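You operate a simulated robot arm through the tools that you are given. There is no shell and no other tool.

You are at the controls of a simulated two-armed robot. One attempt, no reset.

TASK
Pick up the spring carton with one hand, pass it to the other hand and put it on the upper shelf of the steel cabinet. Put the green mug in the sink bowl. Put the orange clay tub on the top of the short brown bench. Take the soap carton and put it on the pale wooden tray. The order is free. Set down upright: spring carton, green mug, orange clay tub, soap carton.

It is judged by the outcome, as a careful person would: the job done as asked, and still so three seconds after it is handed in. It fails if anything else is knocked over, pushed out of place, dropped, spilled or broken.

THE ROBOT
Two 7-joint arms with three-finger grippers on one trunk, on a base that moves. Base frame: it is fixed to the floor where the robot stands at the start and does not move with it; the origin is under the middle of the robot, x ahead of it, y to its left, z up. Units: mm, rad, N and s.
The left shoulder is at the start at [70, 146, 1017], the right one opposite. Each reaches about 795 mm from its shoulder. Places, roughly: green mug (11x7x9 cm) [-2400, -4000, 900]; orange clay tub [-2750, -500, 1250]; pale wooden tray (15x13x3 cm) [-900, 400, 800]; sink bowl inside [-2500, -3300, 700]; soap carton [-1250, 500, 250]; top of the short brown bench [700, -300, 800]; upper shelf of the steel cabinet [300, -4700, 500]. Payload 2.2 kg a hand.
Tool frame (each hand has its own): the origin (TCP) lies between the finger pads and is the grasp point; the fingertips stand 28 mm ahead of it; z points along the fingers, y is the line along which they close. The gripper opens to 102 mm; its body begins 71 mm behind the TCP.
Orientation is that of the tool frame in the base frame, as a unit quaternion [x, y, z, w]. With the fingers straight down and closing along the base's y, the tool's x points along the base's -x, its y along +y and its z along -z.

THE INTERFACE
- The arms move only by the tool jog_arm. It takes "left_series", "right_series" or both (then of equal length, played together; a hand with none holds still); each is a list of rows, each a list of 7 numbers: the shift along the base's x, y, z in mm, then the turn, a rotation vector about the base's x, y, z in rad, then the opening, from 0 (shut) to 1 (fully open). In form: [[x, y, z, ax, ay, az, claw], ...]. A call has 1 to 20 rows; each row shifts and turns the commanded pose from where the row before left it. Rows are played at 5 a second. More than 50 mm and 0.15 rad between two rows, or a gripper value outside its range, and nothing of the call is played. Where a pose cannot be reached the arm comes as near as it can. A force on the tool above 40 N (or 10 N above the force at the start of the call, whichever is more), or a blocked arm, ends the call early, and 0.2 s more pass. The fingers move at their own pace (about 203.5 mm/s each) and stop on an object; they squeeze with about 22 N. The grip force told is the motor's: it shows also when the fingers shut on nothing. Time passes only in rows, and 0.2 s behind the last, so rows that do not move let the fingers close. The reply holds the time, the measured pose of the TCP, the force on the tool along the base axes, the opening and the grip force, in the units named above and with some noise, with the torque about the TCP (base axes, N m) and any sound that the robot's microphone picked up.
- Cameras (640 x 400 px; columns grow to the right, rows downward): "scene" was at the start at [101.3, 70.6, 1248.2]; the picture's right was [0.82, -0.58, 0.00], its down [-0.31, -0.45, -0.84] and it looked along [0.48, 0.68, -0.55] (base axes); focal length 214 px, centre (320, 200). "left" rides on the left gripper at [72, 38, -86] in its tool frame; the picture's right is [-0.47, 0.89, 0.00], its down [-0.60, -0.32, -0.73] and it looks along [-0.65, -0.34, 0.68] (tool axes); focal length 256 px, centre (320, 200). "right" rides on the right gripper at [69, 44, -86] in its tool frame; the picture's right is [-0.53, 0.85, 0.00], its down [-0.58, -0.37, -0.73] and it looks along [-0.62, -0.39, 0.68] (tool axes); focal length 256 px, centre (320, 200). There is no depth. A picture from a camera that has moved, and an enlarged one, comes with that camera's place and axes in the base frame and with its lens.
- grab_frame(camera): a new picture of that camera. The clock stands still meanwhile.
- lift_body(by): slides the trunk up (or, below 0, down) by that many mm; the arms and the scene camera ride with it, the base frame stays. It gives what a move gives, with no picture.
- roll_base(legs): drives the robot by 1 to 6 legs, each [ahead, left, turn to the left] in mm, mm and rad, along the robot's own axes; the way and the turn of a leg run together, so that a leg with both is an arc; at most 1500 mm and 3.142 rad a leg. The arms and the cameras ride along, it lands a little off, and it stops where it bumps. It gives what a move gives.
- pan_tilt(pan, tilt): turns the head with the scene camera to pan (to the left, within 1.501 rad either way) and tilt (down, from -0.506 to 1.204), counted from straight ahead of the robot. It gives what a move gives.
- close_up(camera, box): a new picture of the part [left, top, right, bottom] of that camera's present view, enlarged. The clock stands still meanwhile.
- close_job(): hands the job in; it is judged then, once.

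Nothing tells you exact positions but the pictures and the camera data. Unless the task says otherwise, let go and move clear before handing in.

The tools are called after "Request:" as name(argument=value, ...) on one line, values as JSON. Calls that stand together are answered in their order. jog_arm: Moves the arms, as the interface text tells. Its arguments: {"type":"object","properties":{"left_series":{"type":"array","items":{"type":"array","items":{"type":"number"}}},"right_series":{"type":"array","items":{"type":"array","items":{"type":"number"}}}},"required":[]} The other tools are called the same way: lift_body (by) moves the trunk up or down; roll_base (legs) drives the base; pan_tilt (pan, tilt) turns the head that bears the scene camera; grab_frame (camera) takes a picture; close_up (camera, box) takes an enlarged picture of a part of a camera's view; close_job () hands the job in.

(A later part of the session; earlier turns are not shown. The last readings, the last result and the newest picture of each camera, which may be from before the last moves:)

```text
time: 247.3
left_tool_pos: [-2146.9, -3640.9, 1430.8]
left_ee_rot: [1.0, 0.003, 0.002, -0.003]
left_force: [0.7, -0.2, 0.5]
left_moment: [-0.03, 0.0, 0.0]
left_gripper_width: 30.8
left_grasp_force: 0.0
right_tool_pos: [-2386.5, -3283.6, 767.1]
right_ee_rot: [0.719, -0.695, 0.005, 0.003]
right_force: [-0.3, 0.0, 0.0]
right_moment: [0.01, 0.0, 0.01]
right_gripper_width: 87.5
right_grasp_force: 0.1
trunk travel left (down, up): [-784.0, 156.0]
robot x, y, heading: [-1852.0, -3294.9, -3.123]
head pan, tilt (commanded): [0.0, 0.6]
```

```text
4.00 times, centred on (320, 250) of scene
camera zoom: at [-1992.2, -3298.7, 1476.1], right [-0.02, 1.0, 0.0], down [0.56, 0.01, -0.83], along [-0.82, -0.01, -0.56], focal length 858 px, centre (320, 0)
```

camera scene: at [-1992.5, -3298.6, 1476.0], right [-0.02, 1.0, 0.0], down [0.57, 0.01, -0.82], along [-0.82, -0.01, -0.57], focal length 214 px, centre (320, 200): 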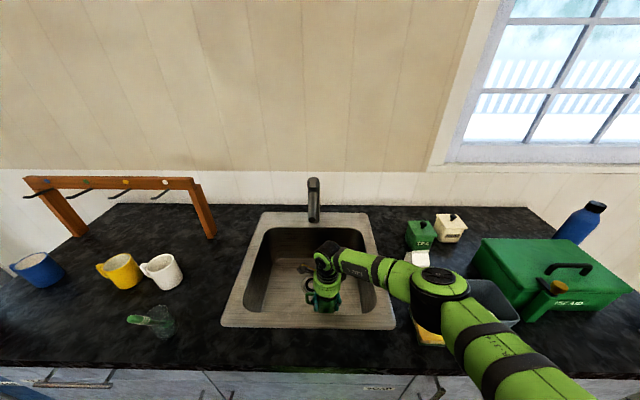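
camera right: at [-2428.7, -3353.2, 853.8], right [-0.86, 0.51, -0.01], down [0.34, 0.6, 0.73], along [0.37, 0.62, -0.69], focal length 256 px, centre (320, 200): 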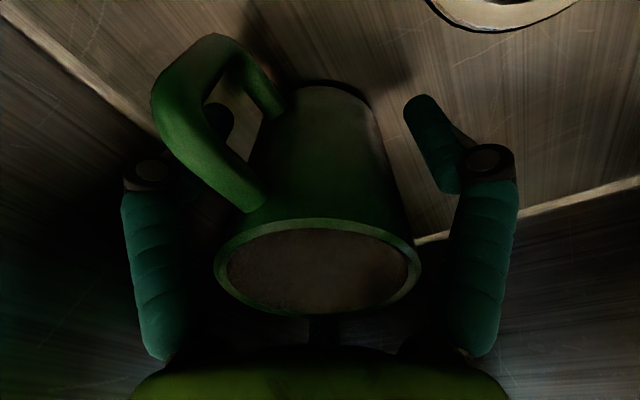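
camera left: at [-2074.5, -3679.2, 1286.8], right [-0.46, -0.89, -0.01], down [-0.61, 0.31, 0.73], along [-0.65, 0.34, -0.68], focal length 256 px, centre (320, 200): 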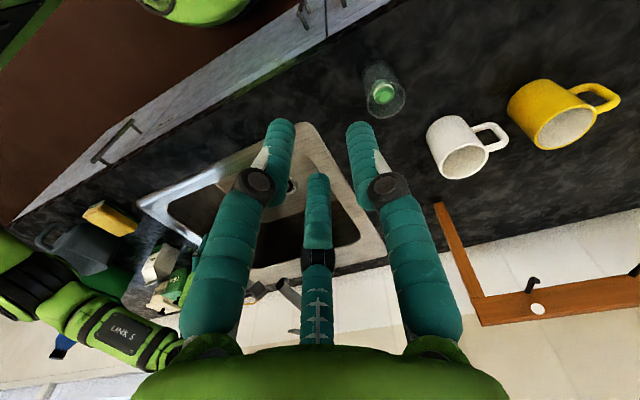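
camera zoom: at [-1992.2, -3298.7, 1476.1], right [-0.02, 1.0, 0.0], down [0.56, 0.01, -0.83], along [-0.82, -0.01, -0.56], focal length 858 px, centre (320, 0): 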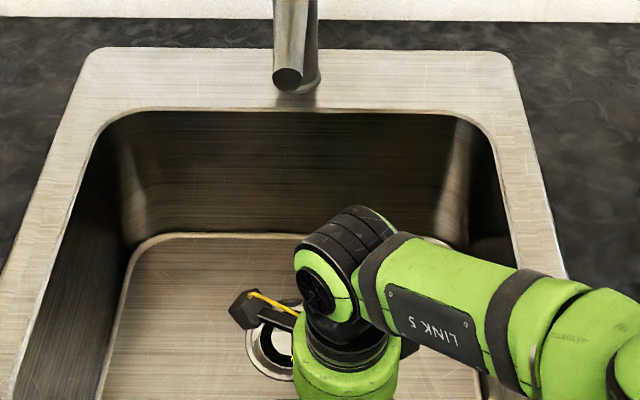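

Mug released and standing. Raising the hand straight up out of the sink.

Request:
jog_arm(right_series=[[0, 0, 10, 0, 0, 0, 0.86], [0, 0, 15, 0, 0, 0, 0.86], [0, 0, 20, 0, 0, 0, 0.86], [0, 0, 25, 0, 0, 0, 0.86], [0, 0, 25, 0, 0, 0, 0.86], [0, 0, 25, 0, 0, 0, 0.86], [0, 0, 25, 0, 0, 0, 0.86], [0, 0, 25, 0, 0, 0, 0.86], [0, 0, 25, 0, 0, 0, 0.86], [0, 0, 25, 0, 0, 0, 0.86], [0, 0, 25, 0, 0, 0, 0.86], [0, 0, 25, 0, 0, 0, 0.86], [0, 0, 25, 0, 0, 0, 0.86], [0, 0, 25, 0, 0, 0, 0.86]])

Request:
grab_frame(camera="scene")

Request:
close_up(camera="scene", box=[240, 200, 400, 300])

Request:
grab_frame(camera="right")

```text
time: 250.3
left_tool_pos: [-2145.5, -3642.3, 1430.6]
left_ee_rot: [1.0, 0.003, 0.001, -0.002]
left_force: [0.3, 0.6, 0.8]
left_moment: [0.03, 0.0, -0.01]
left_gripper_width: 30.8
left_grasp_force: 0.0
right_tool_pos: [-2387.5, -3283.2, 1086.1]
right_ee_rot: [0.72, -0.694, 0.004, 0.002]
right_force: [0.0, -0.4, -0.3]
right_moment: [0.04, -0.01, 0.03]
right_gripper_width: 87.6
right_grasp_force: 0.0
trunk travel left (down, up): [-784.0, 156.0]
robot x, y, heading: [-1851.6, -3294.3, -3.124]
head pan, tilt (commanded): [0.0, 0.6]
```

```text
taken
camera scene: at [-1991.7, -3298.8, 1476.1], right [-0.02, 1.0, 0.0], down [0.56, 0.01, -0.83], along [-0.83, -0.01, -0.56], focal length 214 px, centre (320, 200)
```

scene: 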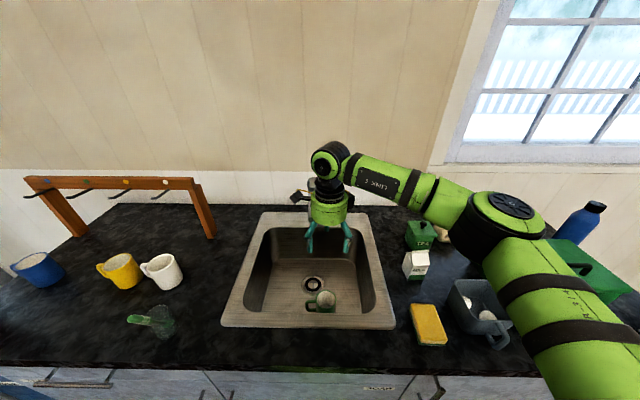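

```text
4.00 times, centred on (320, 250) of scene
camera zoom: at [-1991.7, -3298.8, 1476.1], right [-0.02, 1.0, 0.0], down [0.56, 0.01, -0.83], along [-0.83, -0.01, -0.56], focal length 858 px, centre (320, 0)
```

zoom: 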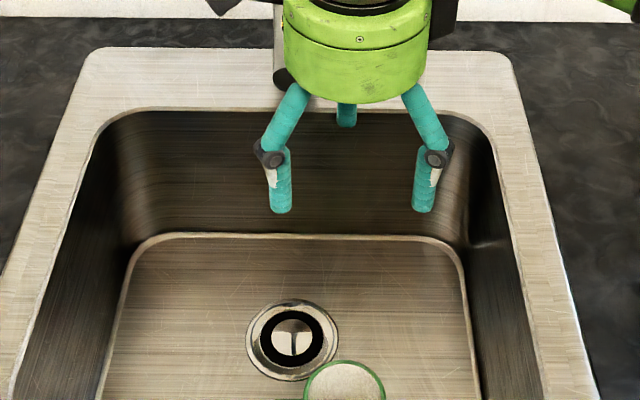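

```text
taken
camera right: at [-2428.6, -3353.0, 1173.7], right [-0.86, 0.5, -0.01], down [0.34, 0.6, 0.73], along [0.37, 0.62, -0.69], focal length 256 px, centre (320, 200)
```

right: 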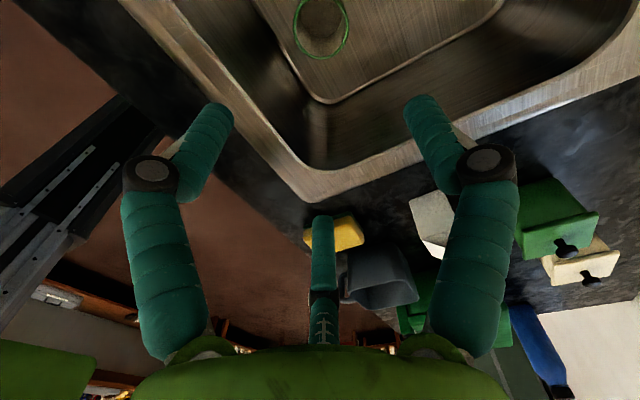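

Request:
close_up(camera="scene", box=[280, 265, 360, 315])

```text
8.00 times, centred on (320, 290) of scene
camera zoom: at [-1991.7, -3298.8, 1476.1], right [-0.02, 1.0, 0.0], down [0.56, 0.01, -0.83], along [-0.83, -0.01, -0.56], focal length 1716 px, centre (320, -520)
```

zoom: 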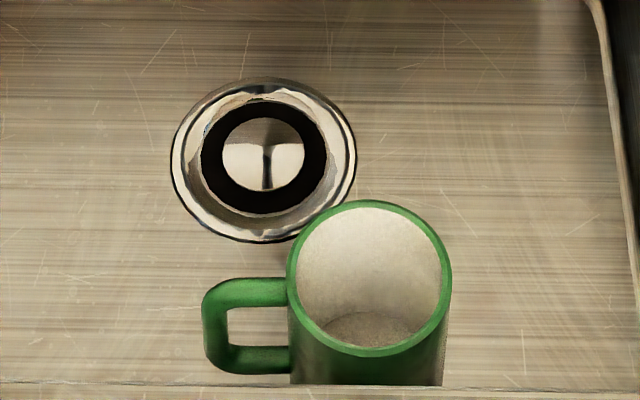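

The green mug is upright in the sink bowl. Next: the orange clay tub at about (−2750, −500, 1250). I'll back away and drive toward it.

Request:
roll_base(legs=[[-450, 0, 0], [0, 0, -0.018], [0, -1400, 0], [0, -1200, 0]])

Request:
pan_tilt(pan=0.0, tilt=0.2)

Request:
grab_frame(camera="scene")

Request:
pan_tilt(pan=-0.6, tilt=0.3)

Request:
grab_frame(camera="scene")

```text
time: 265.5
left_tool_pos: [-1689.6, -1051.5, 1432.2]
left_ee_rot: [1.0, -0.006, 0.001, -0.003]
left_force: [-0.2, 0.4, 0.5]
left_moment: [0.02, 0.02, 0.0]
left_gripper_width: 30.8
left_grasp_force: 0.1
right_tool_pos: [-1924.5, -687.9, 1085.8]
right_ee_rot: [0.713, -0.701, 0.004, 0.003]
right_force: [-0.2, 0.1, -1.2]
right_moment: [-0.01, 0.01, 0.02]
right_gripper_width: 87.9
right_grasp_force: 0.0
trunk travel left (down, up): [-784.0, 156.0]
robot x, y, heading: [-1391.6, -707.1, -3.143]
head pan, tilt (commanded): [0.0, 0.6]
```

```text
time: 266.4
left_tool_pos: [-1688.4, -1050.5, 1432.3]
left_ee_rot: [1.0, -0.006, 0.001, -0.002]
left_force: [0.5, -0.2, 0.4]
left_moment: [0.0, -0.01, 0.0]
left_gripper_width: 30.5
left_grasp_force: 0.1
right_tool_pos: [-1924.4, -687.4, 1086.0]
right_ee_rot: [0.714, -0.701, 0.005, 0.002]
right_force: [-0.2, 0.9, 0.2]
right_moment: [0.0, -0.02, -0.01]
right_gripper_width: 87.8
right_grasp_force: 0.0
trunk travel left (down, up): [-784.0, 156.0]
robot x, y, heading: [-1391.5, -704.6, -3.136]
head pan, tilt (commanded): [0.0, 0.201]
```

```text
taken
camera scene: at [-1534.1, -708.8, 1512.8], right [0.0, 1.0, 0.0], down [0.2, 0.0, -0.98], along [-0.98, 0.0, -0.2], focal length 214 px, centre (320, 200)
```

scene: 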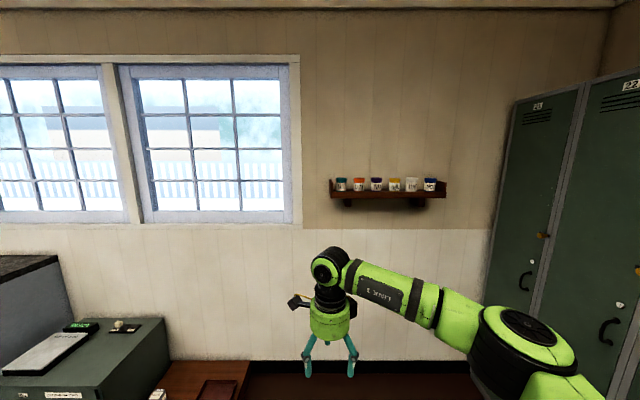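

```text
time: 267.4
left_tool_pos: [-1689.8, -1050.4, 1431.1]
left_ee_rot: [1.0, -0.006, 0.001, -0.002]
left_force: [0.1, -0.7, 0.2]
left_moment: [0.0, 0.01, -0.02]
left_gripper_width: 30.6
left_grasp_force: 0.1
right_tool_pos: [-1924.3, -687.4, 1086.3]
right_ee_rot: [0.714, -0.7, 0.004, 0.003]
right_force: [0.3, -0.6, -0.6]
right_moment: [-0.02, 0.03, -0.01]
right_gripper_width: 87.6
right_grasp_force: 0.0
trunk travel left (down, up): [-784.0, 156.0]
robot x, y, heading: [-1391.8, -706.6, -3.138]
head pan, tilt (commanded): [-0.6, 0.3]
```

```text
taken
camera scene: at [-1518.0, -656.4, 1503.6], right [0.56, 0.83, 0.0], down [0.24, -0.17, -0.96], along [-0.79, 0.54, -0.3], focal length 214 px, centre (320, 200)
```

scene: 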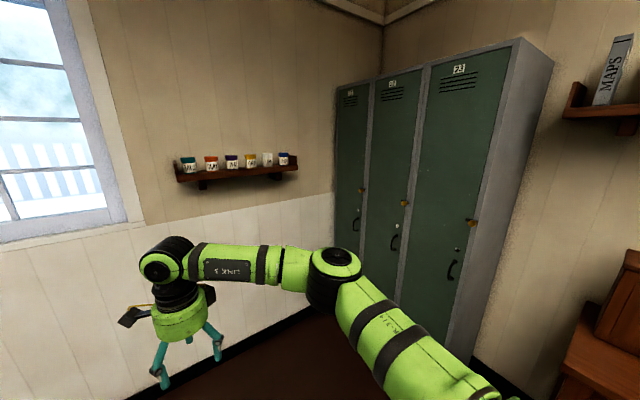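

A small wall shelf holds six tubs. Zooming in to read them.

Request:
pan_tilt(pan=0.0, tilt=0.3)

Request:
close_up(camera="scene", box=[320, 130, 460, 218])

Request:
close_up(camera="scene", box=[325, 145, 389, 185])

Request:
close_up(camera="scene", box=[385, 145, 449, 185])

```text
time: 268.4
left_tool_pos: [-1688.1, -1050.1, 1430.5]
left_ee_rot: [1.0, -0.004, 0.0, -0.004]
left_force: [1.2, 0.3, 0.5]
left_moment: [0.0, -0.02, -0.01]
left_gripper_width: 30.8
left_grasp_force: 0.1
right_tool_pos: [-1924.1, -687.5, 1085.5]
right_ee_rot: [0.713, -0.701, 0.004, 0.003]
right_force: [0.0, 1.2, -0.4]
right_moment: [-0.01, -0.02, 0.0]
right_gripper_width: 87.5
right_grasp_force: 0.1
trunk travel left (down, up): [-784.0, 156.0]
robot x, y, heading: [-1390.0, -705.5, -3.145]
head pan, tilt (commanded): [0.0, 0.3]
```

```text
4.55 times, centred on (390, 174) of scene
camera zoom: at [-1534.2, -708.9, 1503.6], right [0.0, 1.0, 0.0], down [0.3, 0.0, -0.96], along [-0.96, 0.0, -0.3], focal length 975 px, centre (2, 318)
```

zoom: 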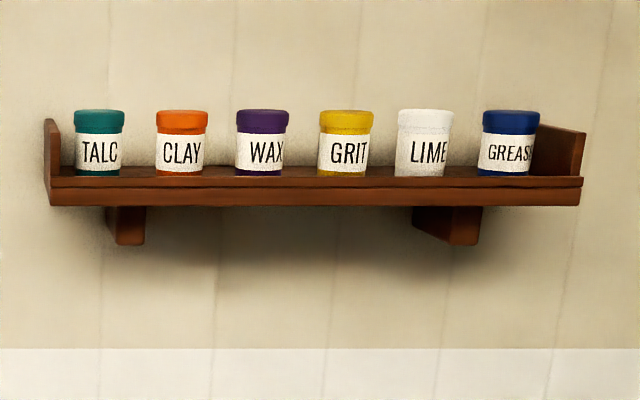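

```text
10.00 times, centred on (357, 165) of scene
camera zoom: at [-1534.2, -708.9, 1503.6], right [0.0, 1.0, 0.0], down [0.3, 0.0, -0.96], along [-0.96, 0.0, -0.3], focal length 2145 px, centre (-50, 550)
```

zoom: 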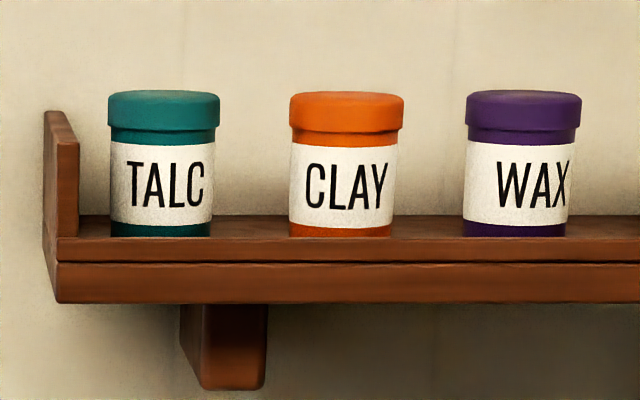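

```text
10.00 times, centred on (417, 165) of scene
camera zoom: at [-1534.2, -708.9, 1503.6], right [0.0, 1.0, 0.0], down [0.3, 0.0, -0.96], along [-0.96, 0.0, -0.3], focal length 2145 px, centre (-650, 550)
```

zoom: 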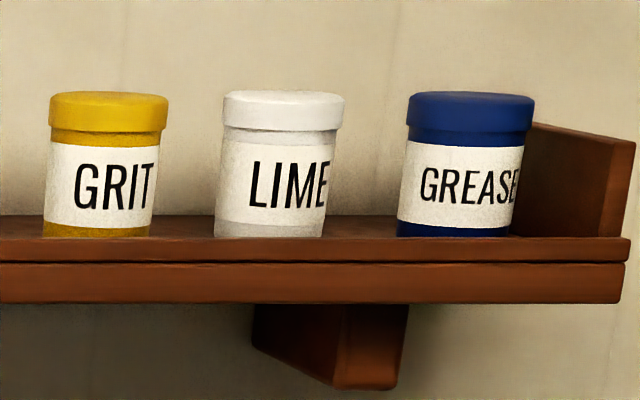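

CLAY is the orange tub, second from the left. I'll raise the trunk for parallax to pin down its position and the wall distance.

Request:
lift_body(by=150)

Request:
close_up(camera="scene", box=[325, 170, 389, 210])

Request:
close_up(camera="scene", box=[320, 150, 460, 238])

```text
time: 270.2
left_tool_pos: [-1688.3, -1050.2, 1581.1]
left_ee_rot: [1.0, -0.006, 0.0, -0.003]
left_force: [-0.5, 0.3, 0.4]
left_moment: [-0.01, 0.02, 0.01]
left_gripper_width: 30.8
left_grasp_force: 0.0
right_tool_pos: [-1924.6, -686.5, 1236.4]
right_ee_rot: [0.713, -0.701, 0.004, 0.003]
right_force: [-1.1, 0.1, 0.1]
right_moment: [0.03, -0.05, -0.01]
right_gripper_width: 87.6
right_grasp_force: 0.1
trunk travel left (down, up): [-934.0, 6.0]
robot x, y, heading: [-1389.2, -705.1, -3.147]
head pan, tilt (commanded): [0.0, 0.3]
```

```text
10.00 times, centred on (357, 190) of scene
camera zoom: at [-1534.3, -709.1, 1653.5], right [0.0, 1.0, 0.0], down [0.3, 0.0, -0.96], along [-0.96, 0.0, -0.3], focal length 2145 px, centre (-50, 300)
```

zoom: 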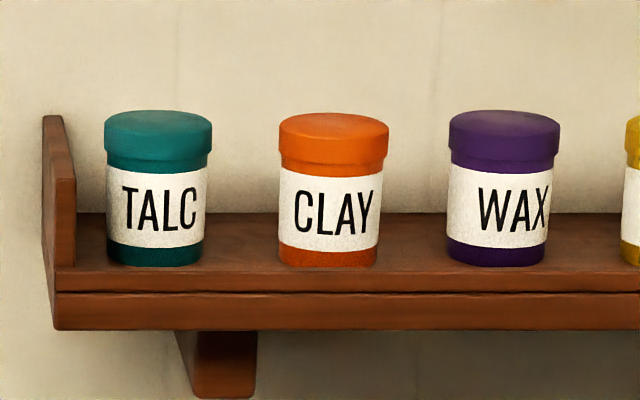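

```text
4.55 times, centred on (390, 194) of scene
camera zoom: at [-1534.3, -709.1, 1653.5], right [0.0, 1.0, 0.0], down [0.3, 0.0, -0.96], along [-0.96, 0.0, -0.3], focal length 975 px, centre (2, 227)
```

zoom: 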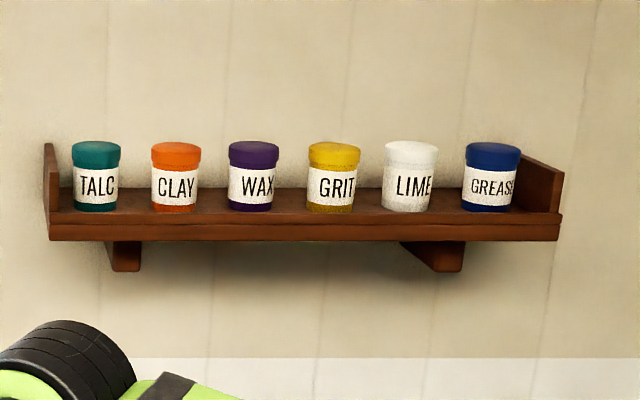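

Tub centre is about (−2668, −506), base z≈1331, only ~62 mm from the wall, so a top grasp needs the thumb on the robot side. Testing whether the left hand can take that roll here in free space.

Request:
jog_arm(left_series=[[-10, 10, 0, 0, 0, 0.1428, 0.8], [-10, 10, 0, 0, 0, 0.1428, 0.8], [-10, 10, 0, 0, 0, 0.1428, 0.8], [-10, 10, 0, 0, 0, 0.1428, 0.8], [-10, 10, 0, 0, 0, 0.1428, 0.8], [-10, 10, 0, 0, 0, 0.1428, 0.8], [-10, 10, 0, 0, 0, 0.1428, 0.8], [-10, 10, 0, 0, 0, 0.1428, 0.8], [-10, 10, 0, 0, 0, 0.1428, 0.8], [-10, 10, 0, 0, 0, 0.1428, 0.8], [-10, 10, 0, 0, 0, 0.1428, 0.8], [0, 0, 0, 0, 0, 0, 0.8]])

Request:
jog_arm(left_series=[[-30, 0, -10, 0, 0, 0, 0.8], [-30, 0, -10, 0, 0, 0, 0.8], [-30, 0, -10, 0, 0, 0, 0.8], [-30, 0, -10, 0, 0, 0, 0.8], [-30, 0, -10, 0, 0, 0, 0.8]])

Request:
grab_frame(camera="scene")

Request:
grab_frame(camera="left")

```text
time: 272.8
left_tool_pos: [-1789.3, -944.4, 1560.3]
left_ee_rot: [0.71, 0.704, -0.001, -0.003]
left_force: [-0.4, 0.3, 0.0]
left_moment: [0.03, 0.02, 0.02]
left_gripper_width: 81.7
left_grasp_force: 0.1
left hand out of reach, approached as far as the arm can: row 8, 9, 10, 11
right_tool_pos: [-1925.1, -687.2, 1236.2]
right_ee_rot: [0.713, -0.701, 0.004, 0.003]
right_force: [-1.1, -0.1, 0.4]
right_moment: [0.03, -0.02, -0.02]
right_gripper_width: 87.3
right_grasp_force: 0.0
trunk travel left (down, up): [-934.0, 6.0]
robot x, y, heading: [-1389.4, -705.3, -3.143]
head pan, tilt (commanded): [0.0, 0.3]
```

```text
time: 274.0
left_tool_pos: [-1905.4, -962.9, 1472.8]
left_ee_rot: [0.71, 0.704, 0.0, -0.003]
left_force: [0.0, 0.4, -0.6]
left_moment: [-0.03, -0.04, -0.02]
left_gripper_width: 81.5
left_grasp_force: 0.1
left hand out of reach, approached as far as the arm can: row 1, 2, 3, 4, 5
right_tool_pos: [-1927.3, -688.4, 1235.7]
right_ee_rot: [0.713, -0.701, 0.005, 0.002]
right_force: [0.1, -0.3, 0.5]
right_moment: [0.01, -0.02, -0.02]
right_gripper_width: 87.5
right_grasp_force: 0.1
trunk travel left (down, up): [-934.0, 6.0]
robot x, y, heading: [-1391.1, -710.0, -3.141]
head pan, tilt (commanded): [0.0, 0.3]
```

```text
taken
camera scene: at [-1537.0, -709.7, 1653.3], right [0.0, 1.0, 0.0], down [0.3, 0.0, -0.95], along [-0.95, 0.0, -0.3], focal length 214 px, centre (320, 200)
```

scene: 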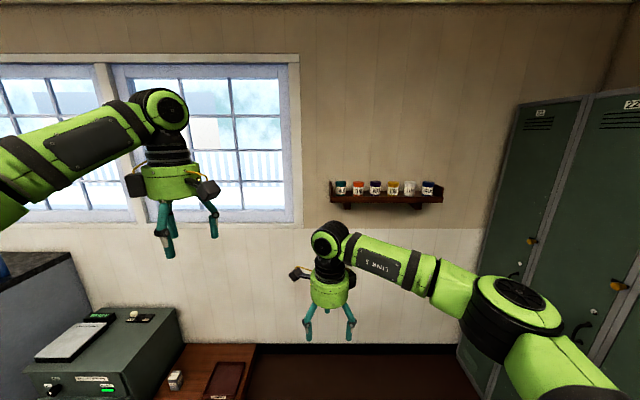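

```text
taken
camera left: at [-1866.8, -889.3, 1558.3], right [0.88, -0.47, -0.01], down [-0.32, -0.6, 0.73], along [-0.35, -0.64, -0.68], focal length 256 px, centre (320, 200)
```

left: 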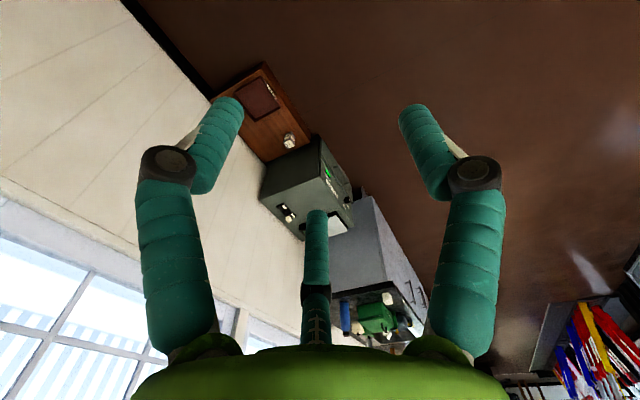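

Request:
jog_arm(left_series=[[0, 0, -20, 0, 0, 0, 0.8], [0, 0, -20, 0, 0, 0, 0.8], [-15, 0, -5, 0, 0, 0, 0.8], [-15, 0, 0, 0, 0, 0, 0.8], [0, 15, 0, 0, 0, 0, 0.8], [0, 15, 0, 0, 0, 0, 0.8]])

```text
time: 275.4
left_tool_pos: [-1920.7, -941.4, 1426.6]
left_ee_rot: [0.711, 0.704, -0.002, -0.003]
left_force: [1.0, 0.5, 0.1]
left_moment: [0.01, 0.03, 0.0]
left_gripper_width: 81.7
left_grasp_force: 0.0
left hand out of reach, approached as far as the arm can: row 5, 6
right_tool_pos: [-1921.6, -686.9, 1236.2]
right_ee_rot: [0.713, -0.701, 0.004, 0.003]
right_force: [-0.6, 0.5, -0.2]
right_moment: [-0.02, 0.02, -0.02]
right_gripper_width: 87.9
right_grasp_force: 0.0
trunk travel left (down, up): [-934.0, 6.0]
robot x, y, heading: [-1389.1, -709.7, -3.14]
head pan, tilt (commanded): [0.0, 0.3]
```

The left hand can hold that roll at lateral ≈ 240 mm, so I'll position with the base. First I tuck the right arm back so it can't touch the wall or shelf.

Request:
jog_arm(right_series=[[20, 10, 5, 0, 0, 0.1428, 0.5], [20, 10, 5, 0, 0, 0.1428, 0.5], [20, 10, 5, 0, 0, 0.1428, 0.5], [20, 10, 5, 0, 0, 0.1428, 0.5], [20, 10, 5, 0, 0, 0.1428, 0.5], [20, 10, 5, 0, 0, 0.1428, 0.5], [20, 10, 5, 0, 0, 0.1428, 0.5], [20, 10, 5, 0, 0, 0.1428, 0.5], [20, 10, 5, 0, 0, 0.1428, 0.5], [20, 10, 5, 0, 0, 0.1428, 0.5], [20, 10, 5, 0, 0, 0.1428, 0.5], [20, 0, 0, 0, 0, 0, 0.5], [20, 0, 0, 0, 0, 0, 0.5]])

Request:
jog_arm(left_series=[[0, -8, 15, 0, 0, 0, 0.8], [0, -8, 15, 0, 0, 0, 0.8], [0, -8, 15, 0, 0, 0, 0.8], [0, 0, 0, 0, 0, 0, 0.8]])

```text
time: 278.2
left_tool_pos: [-1921.6, -941.1, 1426.1]
left_ee_rot: [0.711, 0.704, -0.001, -0.003]
left_force: [0.3, 0.1, 0.0]
left_moment: [0.02, -0.02, 0.02]
left_gripper_width: 81.7
left_grasp_force: 0.2
right_tool_pos: [-1662.9, -576.8, 1291.5]
right_ee_rot: [1.0, 0.01, 0.005, -0.001]
right_force: [0.3, 0.0, -0.5]
right_moment: [0.02, 0.03, 0.0]
right_gripper_width: 51.1
right_grasp_force: 0.0
trunk travel left (down, up): [-934.0, 6.0]
robot x, y, heading: [-1390.7, -708.0, -3.144]
head pan, tilt (commanded): [0.0, 0.3]
```

```text
time: 279.2
left_tool_pos: [-1912.9, -968.4, 1462.8]
left_ee_rot: [0.71, 0.704, -0.001, -0.003]
left_force: [0.1, 0.1, -0.1]
left_moment: [-0.01, -0.03, -0.01]
left_gripper_width: 81.6
left_grasp_force: 0.0
left hand out of reach, approached as far as the arm can: row 2, 3
right_tool_pos: [-1663.5, -577.3, 1292.1]
right_ee_rot: [1.0, 0.009, 0.005, -0.001]
right_force: [0.5, 0.0, 0.7]
right_moment: [-0.02, -0.03, -0.01]
right_gripper_width: 50.9
right_grasp_force: 0.0
trunk travel left (down, up): [-934.0, 6.0]
robot x, y, heading: [-1387.8, -707.8, -3.141]
head pan, tilt (commanded): [0.0, 0.3]
```

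Request:
roll_base(legs=[[0, -462, 0], [520, 0, 0]])

Request:
pan_tilt(pan=0.4, tilt=0.4)

Request:
grab_frame(camera="scene")

Request:
grab_frame(camera="left")

```text
time: 284.5
left_tool_pos: [-2419.1, -511.8, 1465.8]
left_ee_rot: [0.711, 0.703, -0.003, -0.005]
left_force: [1.1, 0.6, -0.5]
left_moment: [0.01, 0.07, -0.01]
left_gripper_width: 81.6
left_grasp_force: 0.0
right_tool_pos: [-2170.0, -119.9, 1291.7]
right_ee_rot: [1.0, 0.009, 0.004, -0.001]
right_force: [0.3, -0.5, 0.4]
right_moment: [-0.01, 0.03, 0.01]
right_gripper_width: 51.2
right_grasp_force: 0.1
trunk travel left (down, up): [-934.0, 6.0]
robot x, y, heading: [-1899.4, -247.6, -3.14]
head pan, tilt (commanded): [0.0, 0.3]
```

```text
time: 285.4
left_tool_pos: [-2422.9, -510.6, 1464.8]
left_ee_rot: [0.711, 0.703, -0.001, -0.003]
left_force: [0.1, 0.4, 0.0]
left_moment: [0.02, -0.01, 0.01]
left_gripper_width: 81.6
left_grasp_force: 0.0
right_tool_pos: [-2172.0, -119.1, 1291.3]
right_ee_rot: [1.0, 0.009, 0.004, -0.001]
right_force: [0.5, 0.1, 0.2]
right_moment: [0.03, -0.02, -0.02]
right_gripper_width: 51.1
right_grasp_force: 0.0
trunk travel left (down, up): [-934.0, 6.0]
robot x, y, heading: [-1900.6, -247.2, -3.144]
head pan, tilt (commanded): [0.4, 0.4]
```

```text
taken
camera scene: at [-2036.0, -287.9, 1644.2], right [-0.39, 0.92, 0.0], down [0.36, 0.15, -0.92], along [-0.85, -0.36, -0.39], focal length 214 px, centre (320, 200)
```

scene: 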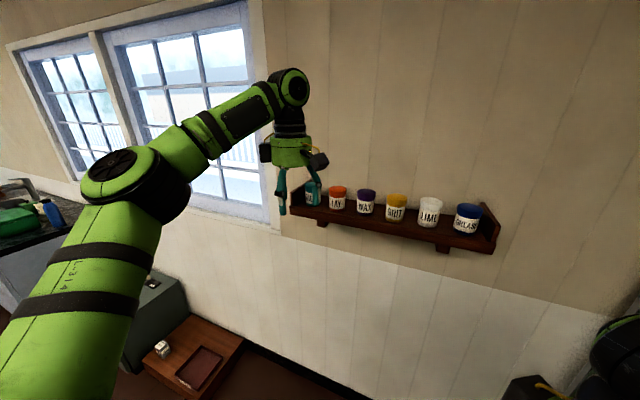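

```text
taken
camera left: at [-2383.8, -439.3, 1549.8], right [0.88, -0.47, -0.01], down [-0.32, -0.6, 0.73], along [-0.35, -0.64, -0.68], focal length 256 px, centre (320, 200)
```

left: 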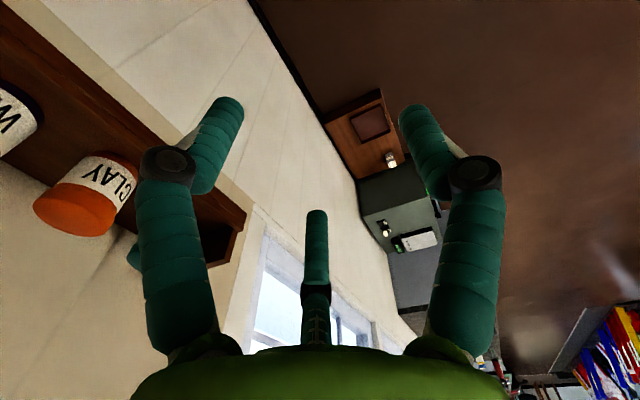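

Request:
close_up(camera="scene", box=[250, 130, 410, 230])

Request:
close_up(camera="left", box=[0, 100, 224, 240])

```text
4.00 times, centred on (330, 180) of scene
camera zoom: at [-2036.0, -287.9, 1644.2], right [-0.39, 0.92, 0.0], down [0.36, 0.15, -0.92], along [-0.85, -0.36, -0.39], focal length 858 px, centre (280, 280)
```

zoom: 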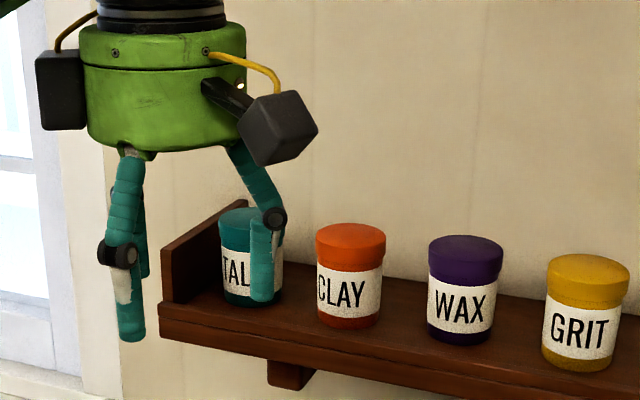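

```text
2.86 times, centred on (112, 170) of left
camera zoom: at [-2383.8, -439.3, 1549.8], right [0.88, -0.47, -0.01], down [-0.32, -0.6, 0.73], along [-0.35, -0.64, -0.68], focal length 731 px, centre (914, 286)
```

zoom: 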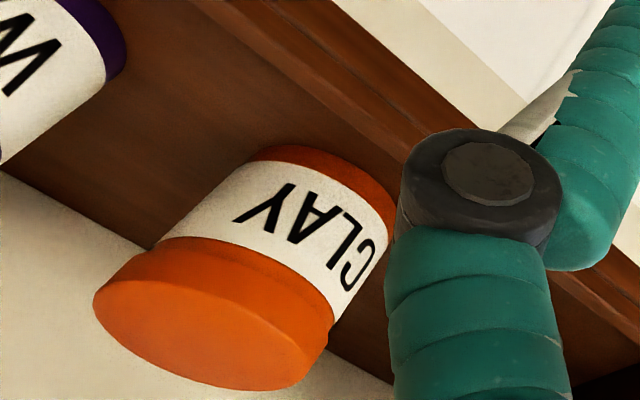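

Using both cameras, the CLAY lid centre is at about (−2658, −489, 1408). Moving in: first align sideways, then forward most of the way.

Request:
roll_base(legs=[[0, -21, 0], [150, 0, 0]])

Request:
close_up(camera="scene", box=[200, 130, 392, 250])

Request:
grab_frame(camera="left")

```text
time: 287.1
left_tool_pos: [-2563.5, -487.4, 1465.9]
left_ee_rot: [0.712, 0.702, -0.003, -0.005]
left_force: [1.0, -0.4, 0.5]
left_moment: [-0.02, 0.01, 0.01]
left_gripper_width: 81.5
left_grasp_force: 0.0
right_tool_pos: [-2312.6, -96.8, 1291.7]
right_ee_rot: [1.0, 0.008, 0.003, -0.001]
right_force: [0.6, 0.7, 0.2]
right_moment: [0.0, 0.07, -0.02]
right_gripper_width: 51.2
right_grasp_force: 0.0
trunk travel left (down, up): [-934.0, 6.0]
robot x, y, heading: [-2046.4, -227.7, 3.14]
head pan, tilt (commanded): [0.4, 0.4]
```

```text
3.33 times, centred on (296, 190) of scene
camera zoom: at [-2176.0, -265.4, 1644.8], right [-0.39, 0.92, 0.0], down [0.36, 0.15, -0.92], along [-0.85, -0.36, -0.39], focal length 715 px, centre (400, 233)
```

zoom: 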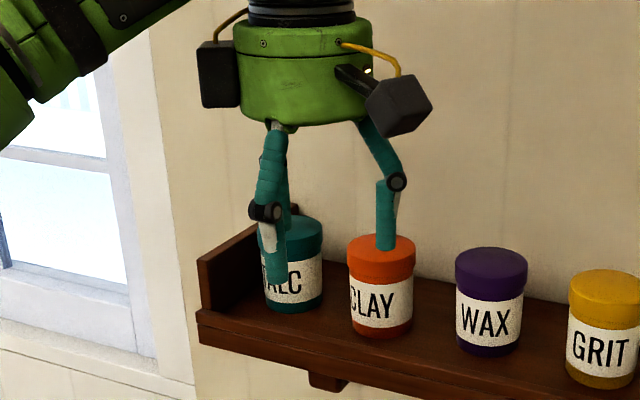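

```text
taken
camera left: at [-2524.5, -415.9, 1552.2], right [0.88, -0.48, -0.01], down [-0.32, -0.6, 0.73], along [-0.36, -0.64, -0.68], focal length 256 px, centre (320, 200)
```

left: 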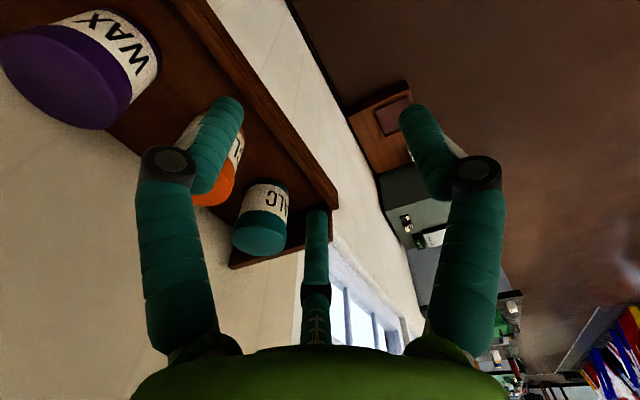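

Request:
roll_base(legs=[[92, 0, 0]])

Request:
pan_tilt(pan=0.45, tilt=0.45)

Request:
close_up(camera="scene", box=[220, 110, 412, 230])

Request:
grab_frame(camera="left")

```text
time: 288.2
left_tool_pos: [-2646.8, -489.5, 1471.1]
left_ee_rot: [0.712, 0.702, -0.005, -0.008]
left_force: [2.0, 0.8, 0.7]
left_moment: [0.02, 0.12, -0.01]
left_gripper_width: 81.6
left_grasp_force: 0.1
right_tool_pos: [-2396.4, -98.4, 1293.6]
right_ee_rot: [1.0, 0.008, 0.001, -0.002]
right_force: [0.6, -0.6, 0.0]
right_moment: [0.01, 0.08, 0.01]
right_gripper_width: 50.9
right_grasp_force: 0.1
trunk travel left (down, up): [-934.0, 6.0]
robot x, y, heading: [-2133.9, -228.5, 3.141]
head pan, tilt (commanded): [0.4, 0.4]
```

```text
time: 288.8
left_tool_pos: [-2652.2, -488.8, 1467.2]
left_ee_rot: [0.712, 0.702, -0.003, -0.005]
left_force: [1.9, 0.6, 0.4]
left_moment: [0.0, 0.05, 0.0]
left_gripper_width: 81.6
left_grasp_force: 0.0
right_tool_pos: [-2401.7, -97.0, 1292.6]
right_ee_rot: [1.0, 0.007, 0.004, -0.001]
right_force: [1.0, 0.0, 0.3]
right_moment: [0.02, 0.04, -0.02]
right_gripper_width: 50.8
right_grasp_force: 0.2
trunk travel left (down, up): [-934.0, 6.0]
robot x, y, heading: [-2131.9, -223.6, 3.136]
head pan, tilt (commanded): [0.45, 0.45]
```

```text
3.33 times, centred on (316, 170) of scene
camera zoom: at [-2262.1, -270.2, 1640.2], right [-0.43, 0.9, 0.0], down [0.39, 0.19, -0.9], along [-0.81, -0.39, -0.43], focal length 715 px, centre (333, 300)
```

zoom: 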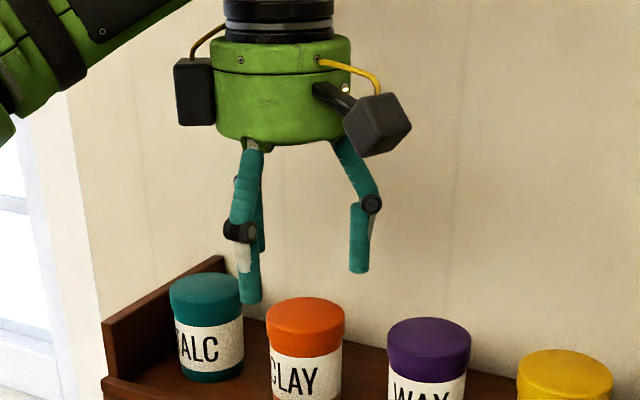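

```text
taken
camera left: at [-2612.8, -416.5, 1552.9], right [0.88, -0.48, -0.01], down [-0.32, -0.6, 0.73], along [-0.36, -0.64, -0.68], focal length 256 px, centre (320, 200)
```

left: 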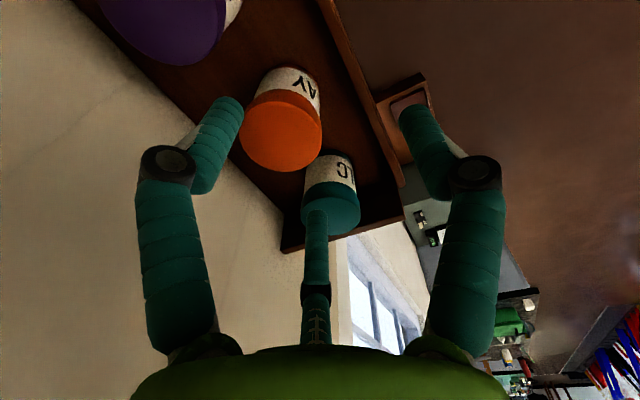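

Combining all rays gives a consistent lid centre of about (−2684, −494, 1396). A little further forward.

Request:
roll_base(legs=[[30, 5, 0]])

Request:
grab_frame(camera="left")

Request:
close_up(camera="scene", box=[220, 130, 412, 250])

```text
time: 289.7
left_tool_pos: [-2678.7, -490.4, 1469.7]
left_ee_rot: [0.713, 0.702, -0.005, -0.006]
left_force: [0.9, 0.3, 0.3]
left_moment: [0.0, 0.11, 0.01]
left_gripper_width: 81.8
left_grasp_force: 0.1
right_tool_pos: [-2427.9, -101.4, 1293.8]
right_ee_rot: [1.0, 0.008, 0.002, -0.001]
right_force: [1.6, -0.7, 0.1]
right_moment: [-0.01, 0.08, -0.03]
right_gripper_width: 51.2
right_grasp_force: 0.1
trunk travel left (down, up): [-934.0, 6.0]
robot x, y, heading: [-2162.6, -236.6, 3.136]
head pan, tilt (commanded): [0.45, 0.45]
```

```text
taken
camera left: at [-2638.7, -419.4, 1554.8], right [0.88, -0.48, -0.02], down [-0.31, -0.6, 0.73], along [-0.36, -0.64, -0.68], focal length 256 px, centre (320, 200)
```

left: 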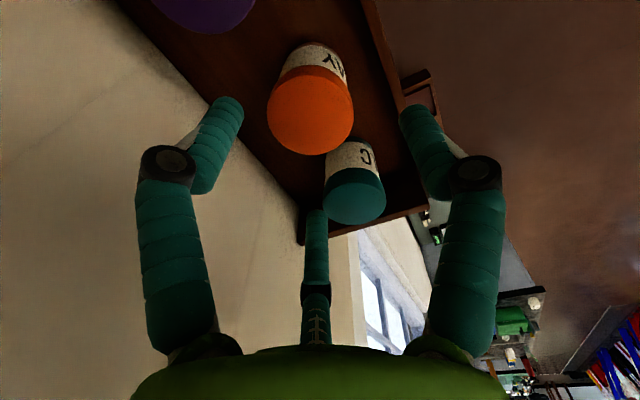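

```text
3.33 times, centred on (316, 190) of scene
camera zoom: at [-2287.8, -273.3, 1640.6], right [-0.43, 0.9, 0.0], down [0.39, 0.19, -0.9], along [-0.81, -0.39, -0.43], focal length 715 px, centre (333, 233)
```

zoom: 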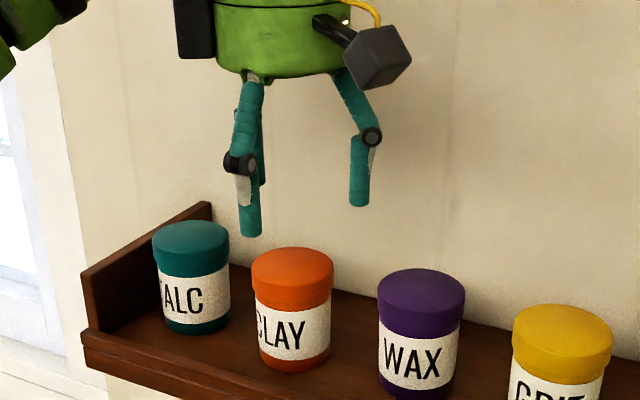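

Request:
jog_arm(left_series=[[-4, 0, 0, 0, 0, 0, 0.8], [-3, 1, -10, 0, 0, 0, 0.8], [0, 0, -15, 0, 0, 0, 0.8], [0, 0, 0, 0, 0, 0, 0.8]])

Request:
grab_frame(camera="left")

Request:
close_up(camera="scene", box=[220, 130, 412, 250])

```text
time: 290.7
left_tool_pos: [-2697.0, -492.0, 1440.8]
left_ee_rot: [0.713, 0.702, -0.001, -0.005]
left_force: [-0.2, 0.3, 0.5]
left_moment: [-0.04, -0.04, -0.02]
left_gripper_width: 81.4
left_grasp_force: 0.1
right_tool_pos: [-2437.1, -102.3, 1291.7]
right_ee_rot: [1.0, 0.008, 0.007, -0.001]
right_force: [-0.2, -0.3, 0.2]
right_moment: [-0.02, -0.03, -0.05]
right_gripper_width: 50.7
right_grasp_force: 0.1
trunk travel left (down, up): [-934.0, 6.0]
robot x, y, heading: [-2165.4, -233.3, 3.139]
head pan, tilt (commanded): [0.45, 0.45]
```

```text
taken
camera left: at [-2657.1, -420.6, 1526.4], right [0.88, -0.48, -0.01], down [-0.32, -0.6, 0.73], along [-0.36, -0.64, -0.68], focal length 256 px, centre (320, 200)
```

left: 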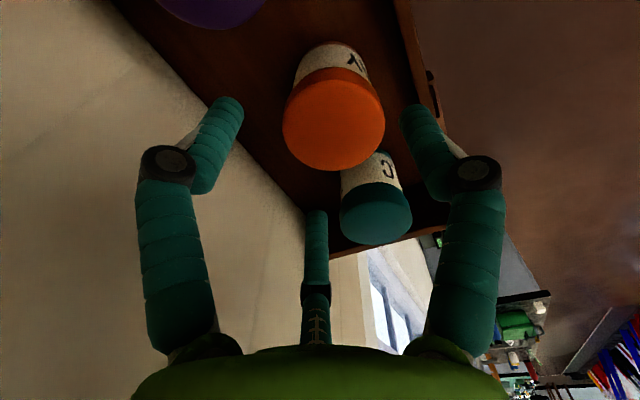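

```text
3.33 times, centred on (316, 190) of scene
camera zoom: at [-2299.7, -275.4, 1639.4], right [-0.43, 0.9, 0.0], down [0.39, 0.19, -0.9], along [-0.81, -0.39, -0.44], focal length 715 px, centre (333, 233)
```

zoom: 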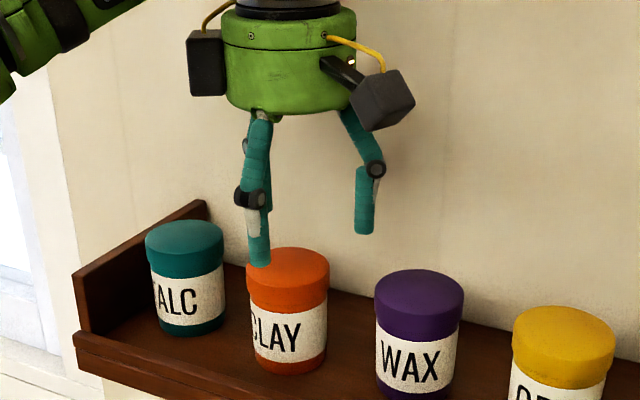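

Request:
jog_arm(left_series=[[4, 0, 0, 0, 0, 0, 0.8], [4, 0, -5, 0, 0, 0, 0.8], [0, 0, -8, 0, 0, 0, 0.8], [0, 0, 0, 0, 0, 0, 0.8]])

Request:
grab_frame(camera="left")

Request:
close_up(camera="scene", box=[220, 130, 412, 250])

```text
time: 291.7
left_tool_pos: [-2685.3, -493.0, 1427.0]
left_ee_rot: [0.712, 0.702, -0.002, -0.006]
left_force: [0.9, -0.3, -0.1]
left_moment: [0.0, 0.0, 0.01]
left_gripper_width: 81.9
left_grasp_force: 0.1
right_tool_pos: [-2435.8, -102.9, 1291.1]
right_ee_rot: [1.0, 0.007, 0.006, -0.001]
right_force: [-0.1, -0.1, 0.1]
right_moment: [0.0, 0.01, -0.01]
right_gripper_width: 50.9
right_grasp_force: 0.0
trunk travel left (down, up): [-934.0, 6.0]
robot x, y, heading: [-2165.5, -232.3, 3.132]
head pan, tilt (commanded): [0.45, 0.45]
```

```text
taken
camera left: at [-2646.8, -419.9, 1513.3], right [0.88, -0.48, -0.01], down [-0.32, -0.6, 0.73], along [-0.36, -0.64, -0.68], focal length 256 px, centre (320, 200)
```

left: 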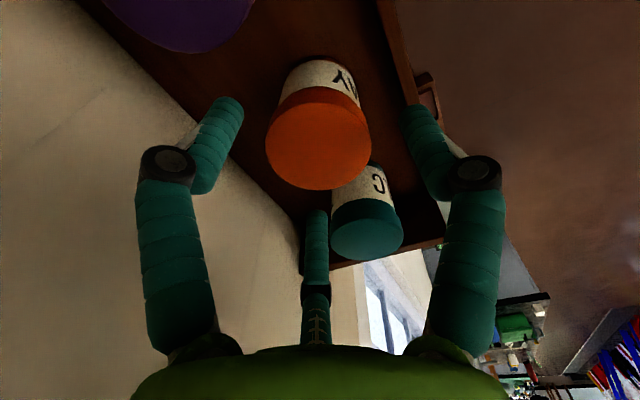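

```text
3.33 times, centred on (316, 190) of scene
camera zoom: at [-2297.5, -274.6, 1639.7], right [-0.43, 0.9, 0.0], down [0.39, 0.19, -0.9], along [-0.81, -0.39, -0.43], focal length 715 px, centre (333, 233)
```

zoom: 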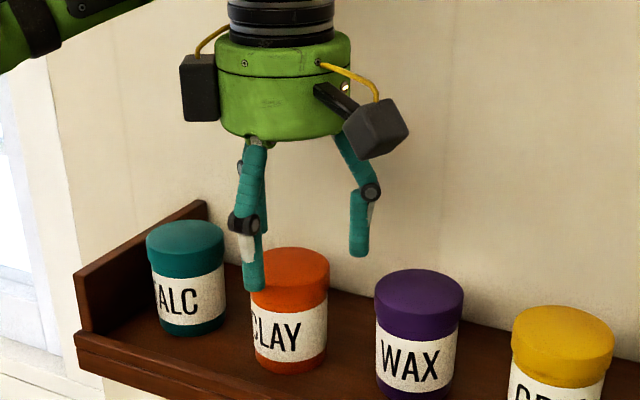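

Well centred now (within ~1–2 mm). Lowering onto the tub in small steps.

Request:
jog_arm(left_series=[[0, 0, -8, 0, 0, 0, 0.8], [0, 0, -8, 0, 0, 0, 0.8], [0, 0, -8, 0, 0, 0, 0.8], [0, 0, 0, 0, 0, 0, 0.8]])

Request:
grab_frame(camera="left")

Request:
close_up(camera="scene", box=[220, 130, 412, 250])

```text
time: 292.7
left_tool_pos: [-2687.0, -492.5, 1402.8]
left_ee_rot: [0.713, 0.701, -0.002, -0.005]
left_force: [0.3, 0.5, -0.2]
left_moment: [-0.05, 0.01, 0.02]
left_gripper_width: 81.6
left_grasp_force: 0.1
right_tool_pos: [-2437.0, -102.1, 1290.5]
right_ee_rot: [1.0, 0.008, 0.006, -0.001]
right_force: [0.3, -0.1, 1.0]
right_moment: [-0.01, -0.01, 0.03]
right_gripper_width: 51.2
right_grasp_force: 0.1
trunk travel left (down, up): [-934.0, 6.0]
robot x, y, heading: [-2166.1, -232.5, 3.137]
head pan, tilt (commanded): [0.45, 0.45]
```

```text
taken
camera left: at [-2647.5, -419.7, 1488.6], right [0.88, -0.48, -0.01], down [-0.32, -0.6, 0.73], along [-0.36, -0.64, -0.68], focal length 256 px, centre (320, 200)
```

left: 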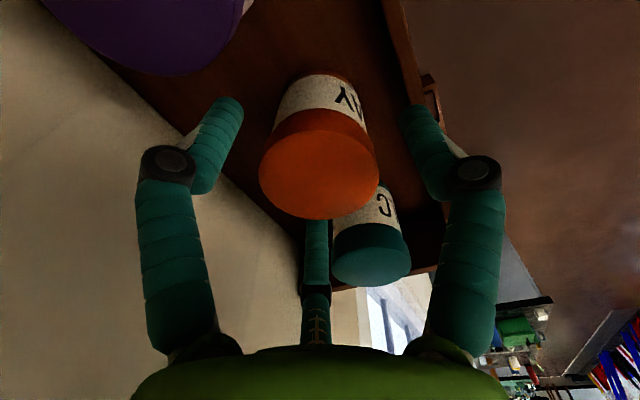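

```text
3.33 times, centred on (316, 190) of scene
camera zoom: at [-2297.9, -275.0, 1639.6], right [-0.43, 0.9, 0.0], down [0.39, 0.19, -0.9], along [-0.81, -0.39, -0.44], focal length 715 px, centre (333, 233)
```

zoom: 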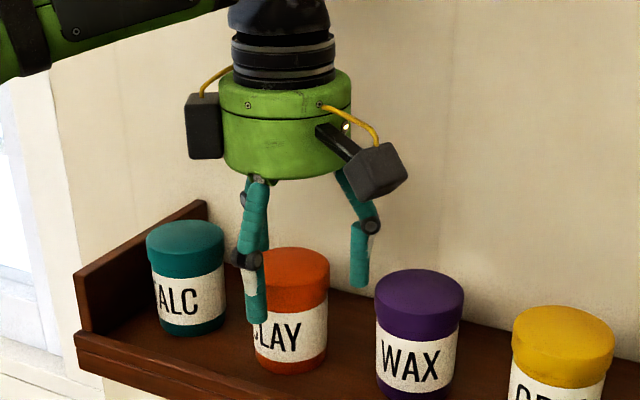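

Request:
jog_arm(left_series=[[0, 0, -8, 0, 0, 0, 0.8], [0, 0, -8, 0, 0, 0, 0.8], [0, 0, -8, 0, 0, 0, 0.8], [0, 0, 0, 0, 0, 0, 0.8]])

Request:
grab_frame(camera="left")

Request:
close_up(camera="scene", box=[240, 140, 400, 240])

```text
time: 293.7
left_tool_pos: [-2686.0, -491.4, 1379.9]
left_ee_rot: [0.713, 0.701, -0.002, -0.006]
left_force: [0.5, 0.3, -0.9]
left_moment: [-0.01, 0.02, 0.01]
left_gripper_width: 81.7
left_grasp_force: 0.1
right_tool_pos: [-2435.8, -101.8, 1290.4]
right_ee_rot: [1.0, 0.008, 0.005, -0.001]
right_force: [0.3, 0.3, 0.6]
right_moment: [0.0, 0.02, -0.01]
right_gripper_width: 51.0
right_grasp_force: 0.1
trunk travel left (down, up): [-934.0, 6.0]
robot x, y, heading: [-2164.4, -232.8, 3.142]
head pan, tilt (commanded): [0.45, 0.45]
```

```text
taken
camera left: at [-2647.8, -419.4, 1465.1], right [0.88, -0.48, -0.01], down [-0.32, -0.6, 0.73], along [-0.36, -0.64, -0.68], focal length 256 px, centre (320, 200)
```

left: 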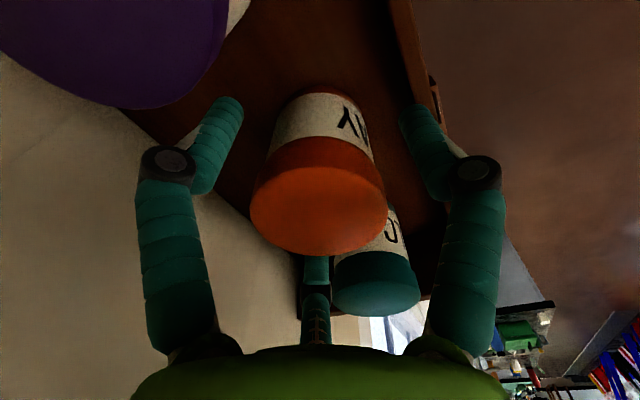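

```text
4.00 times, centred on (320, 190) of scene
camera zoom: at [-2297.7, -274.9, 1639.6], right [-0.43, 0.9, 0.0], down [0.39, 0.19, -0.9], along [-0.81, -0.39, -0.44], focal length 858 px, centre (320, 240)
```

zoom: 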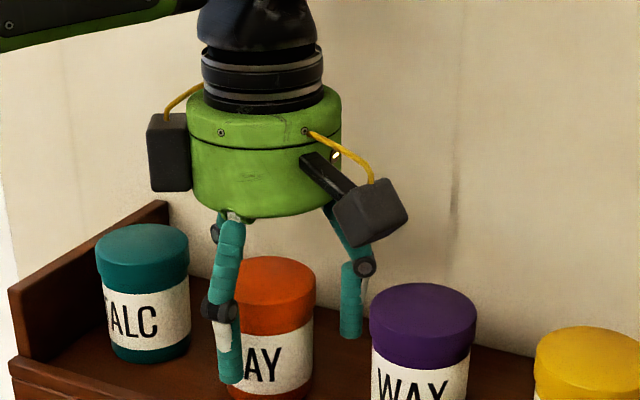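

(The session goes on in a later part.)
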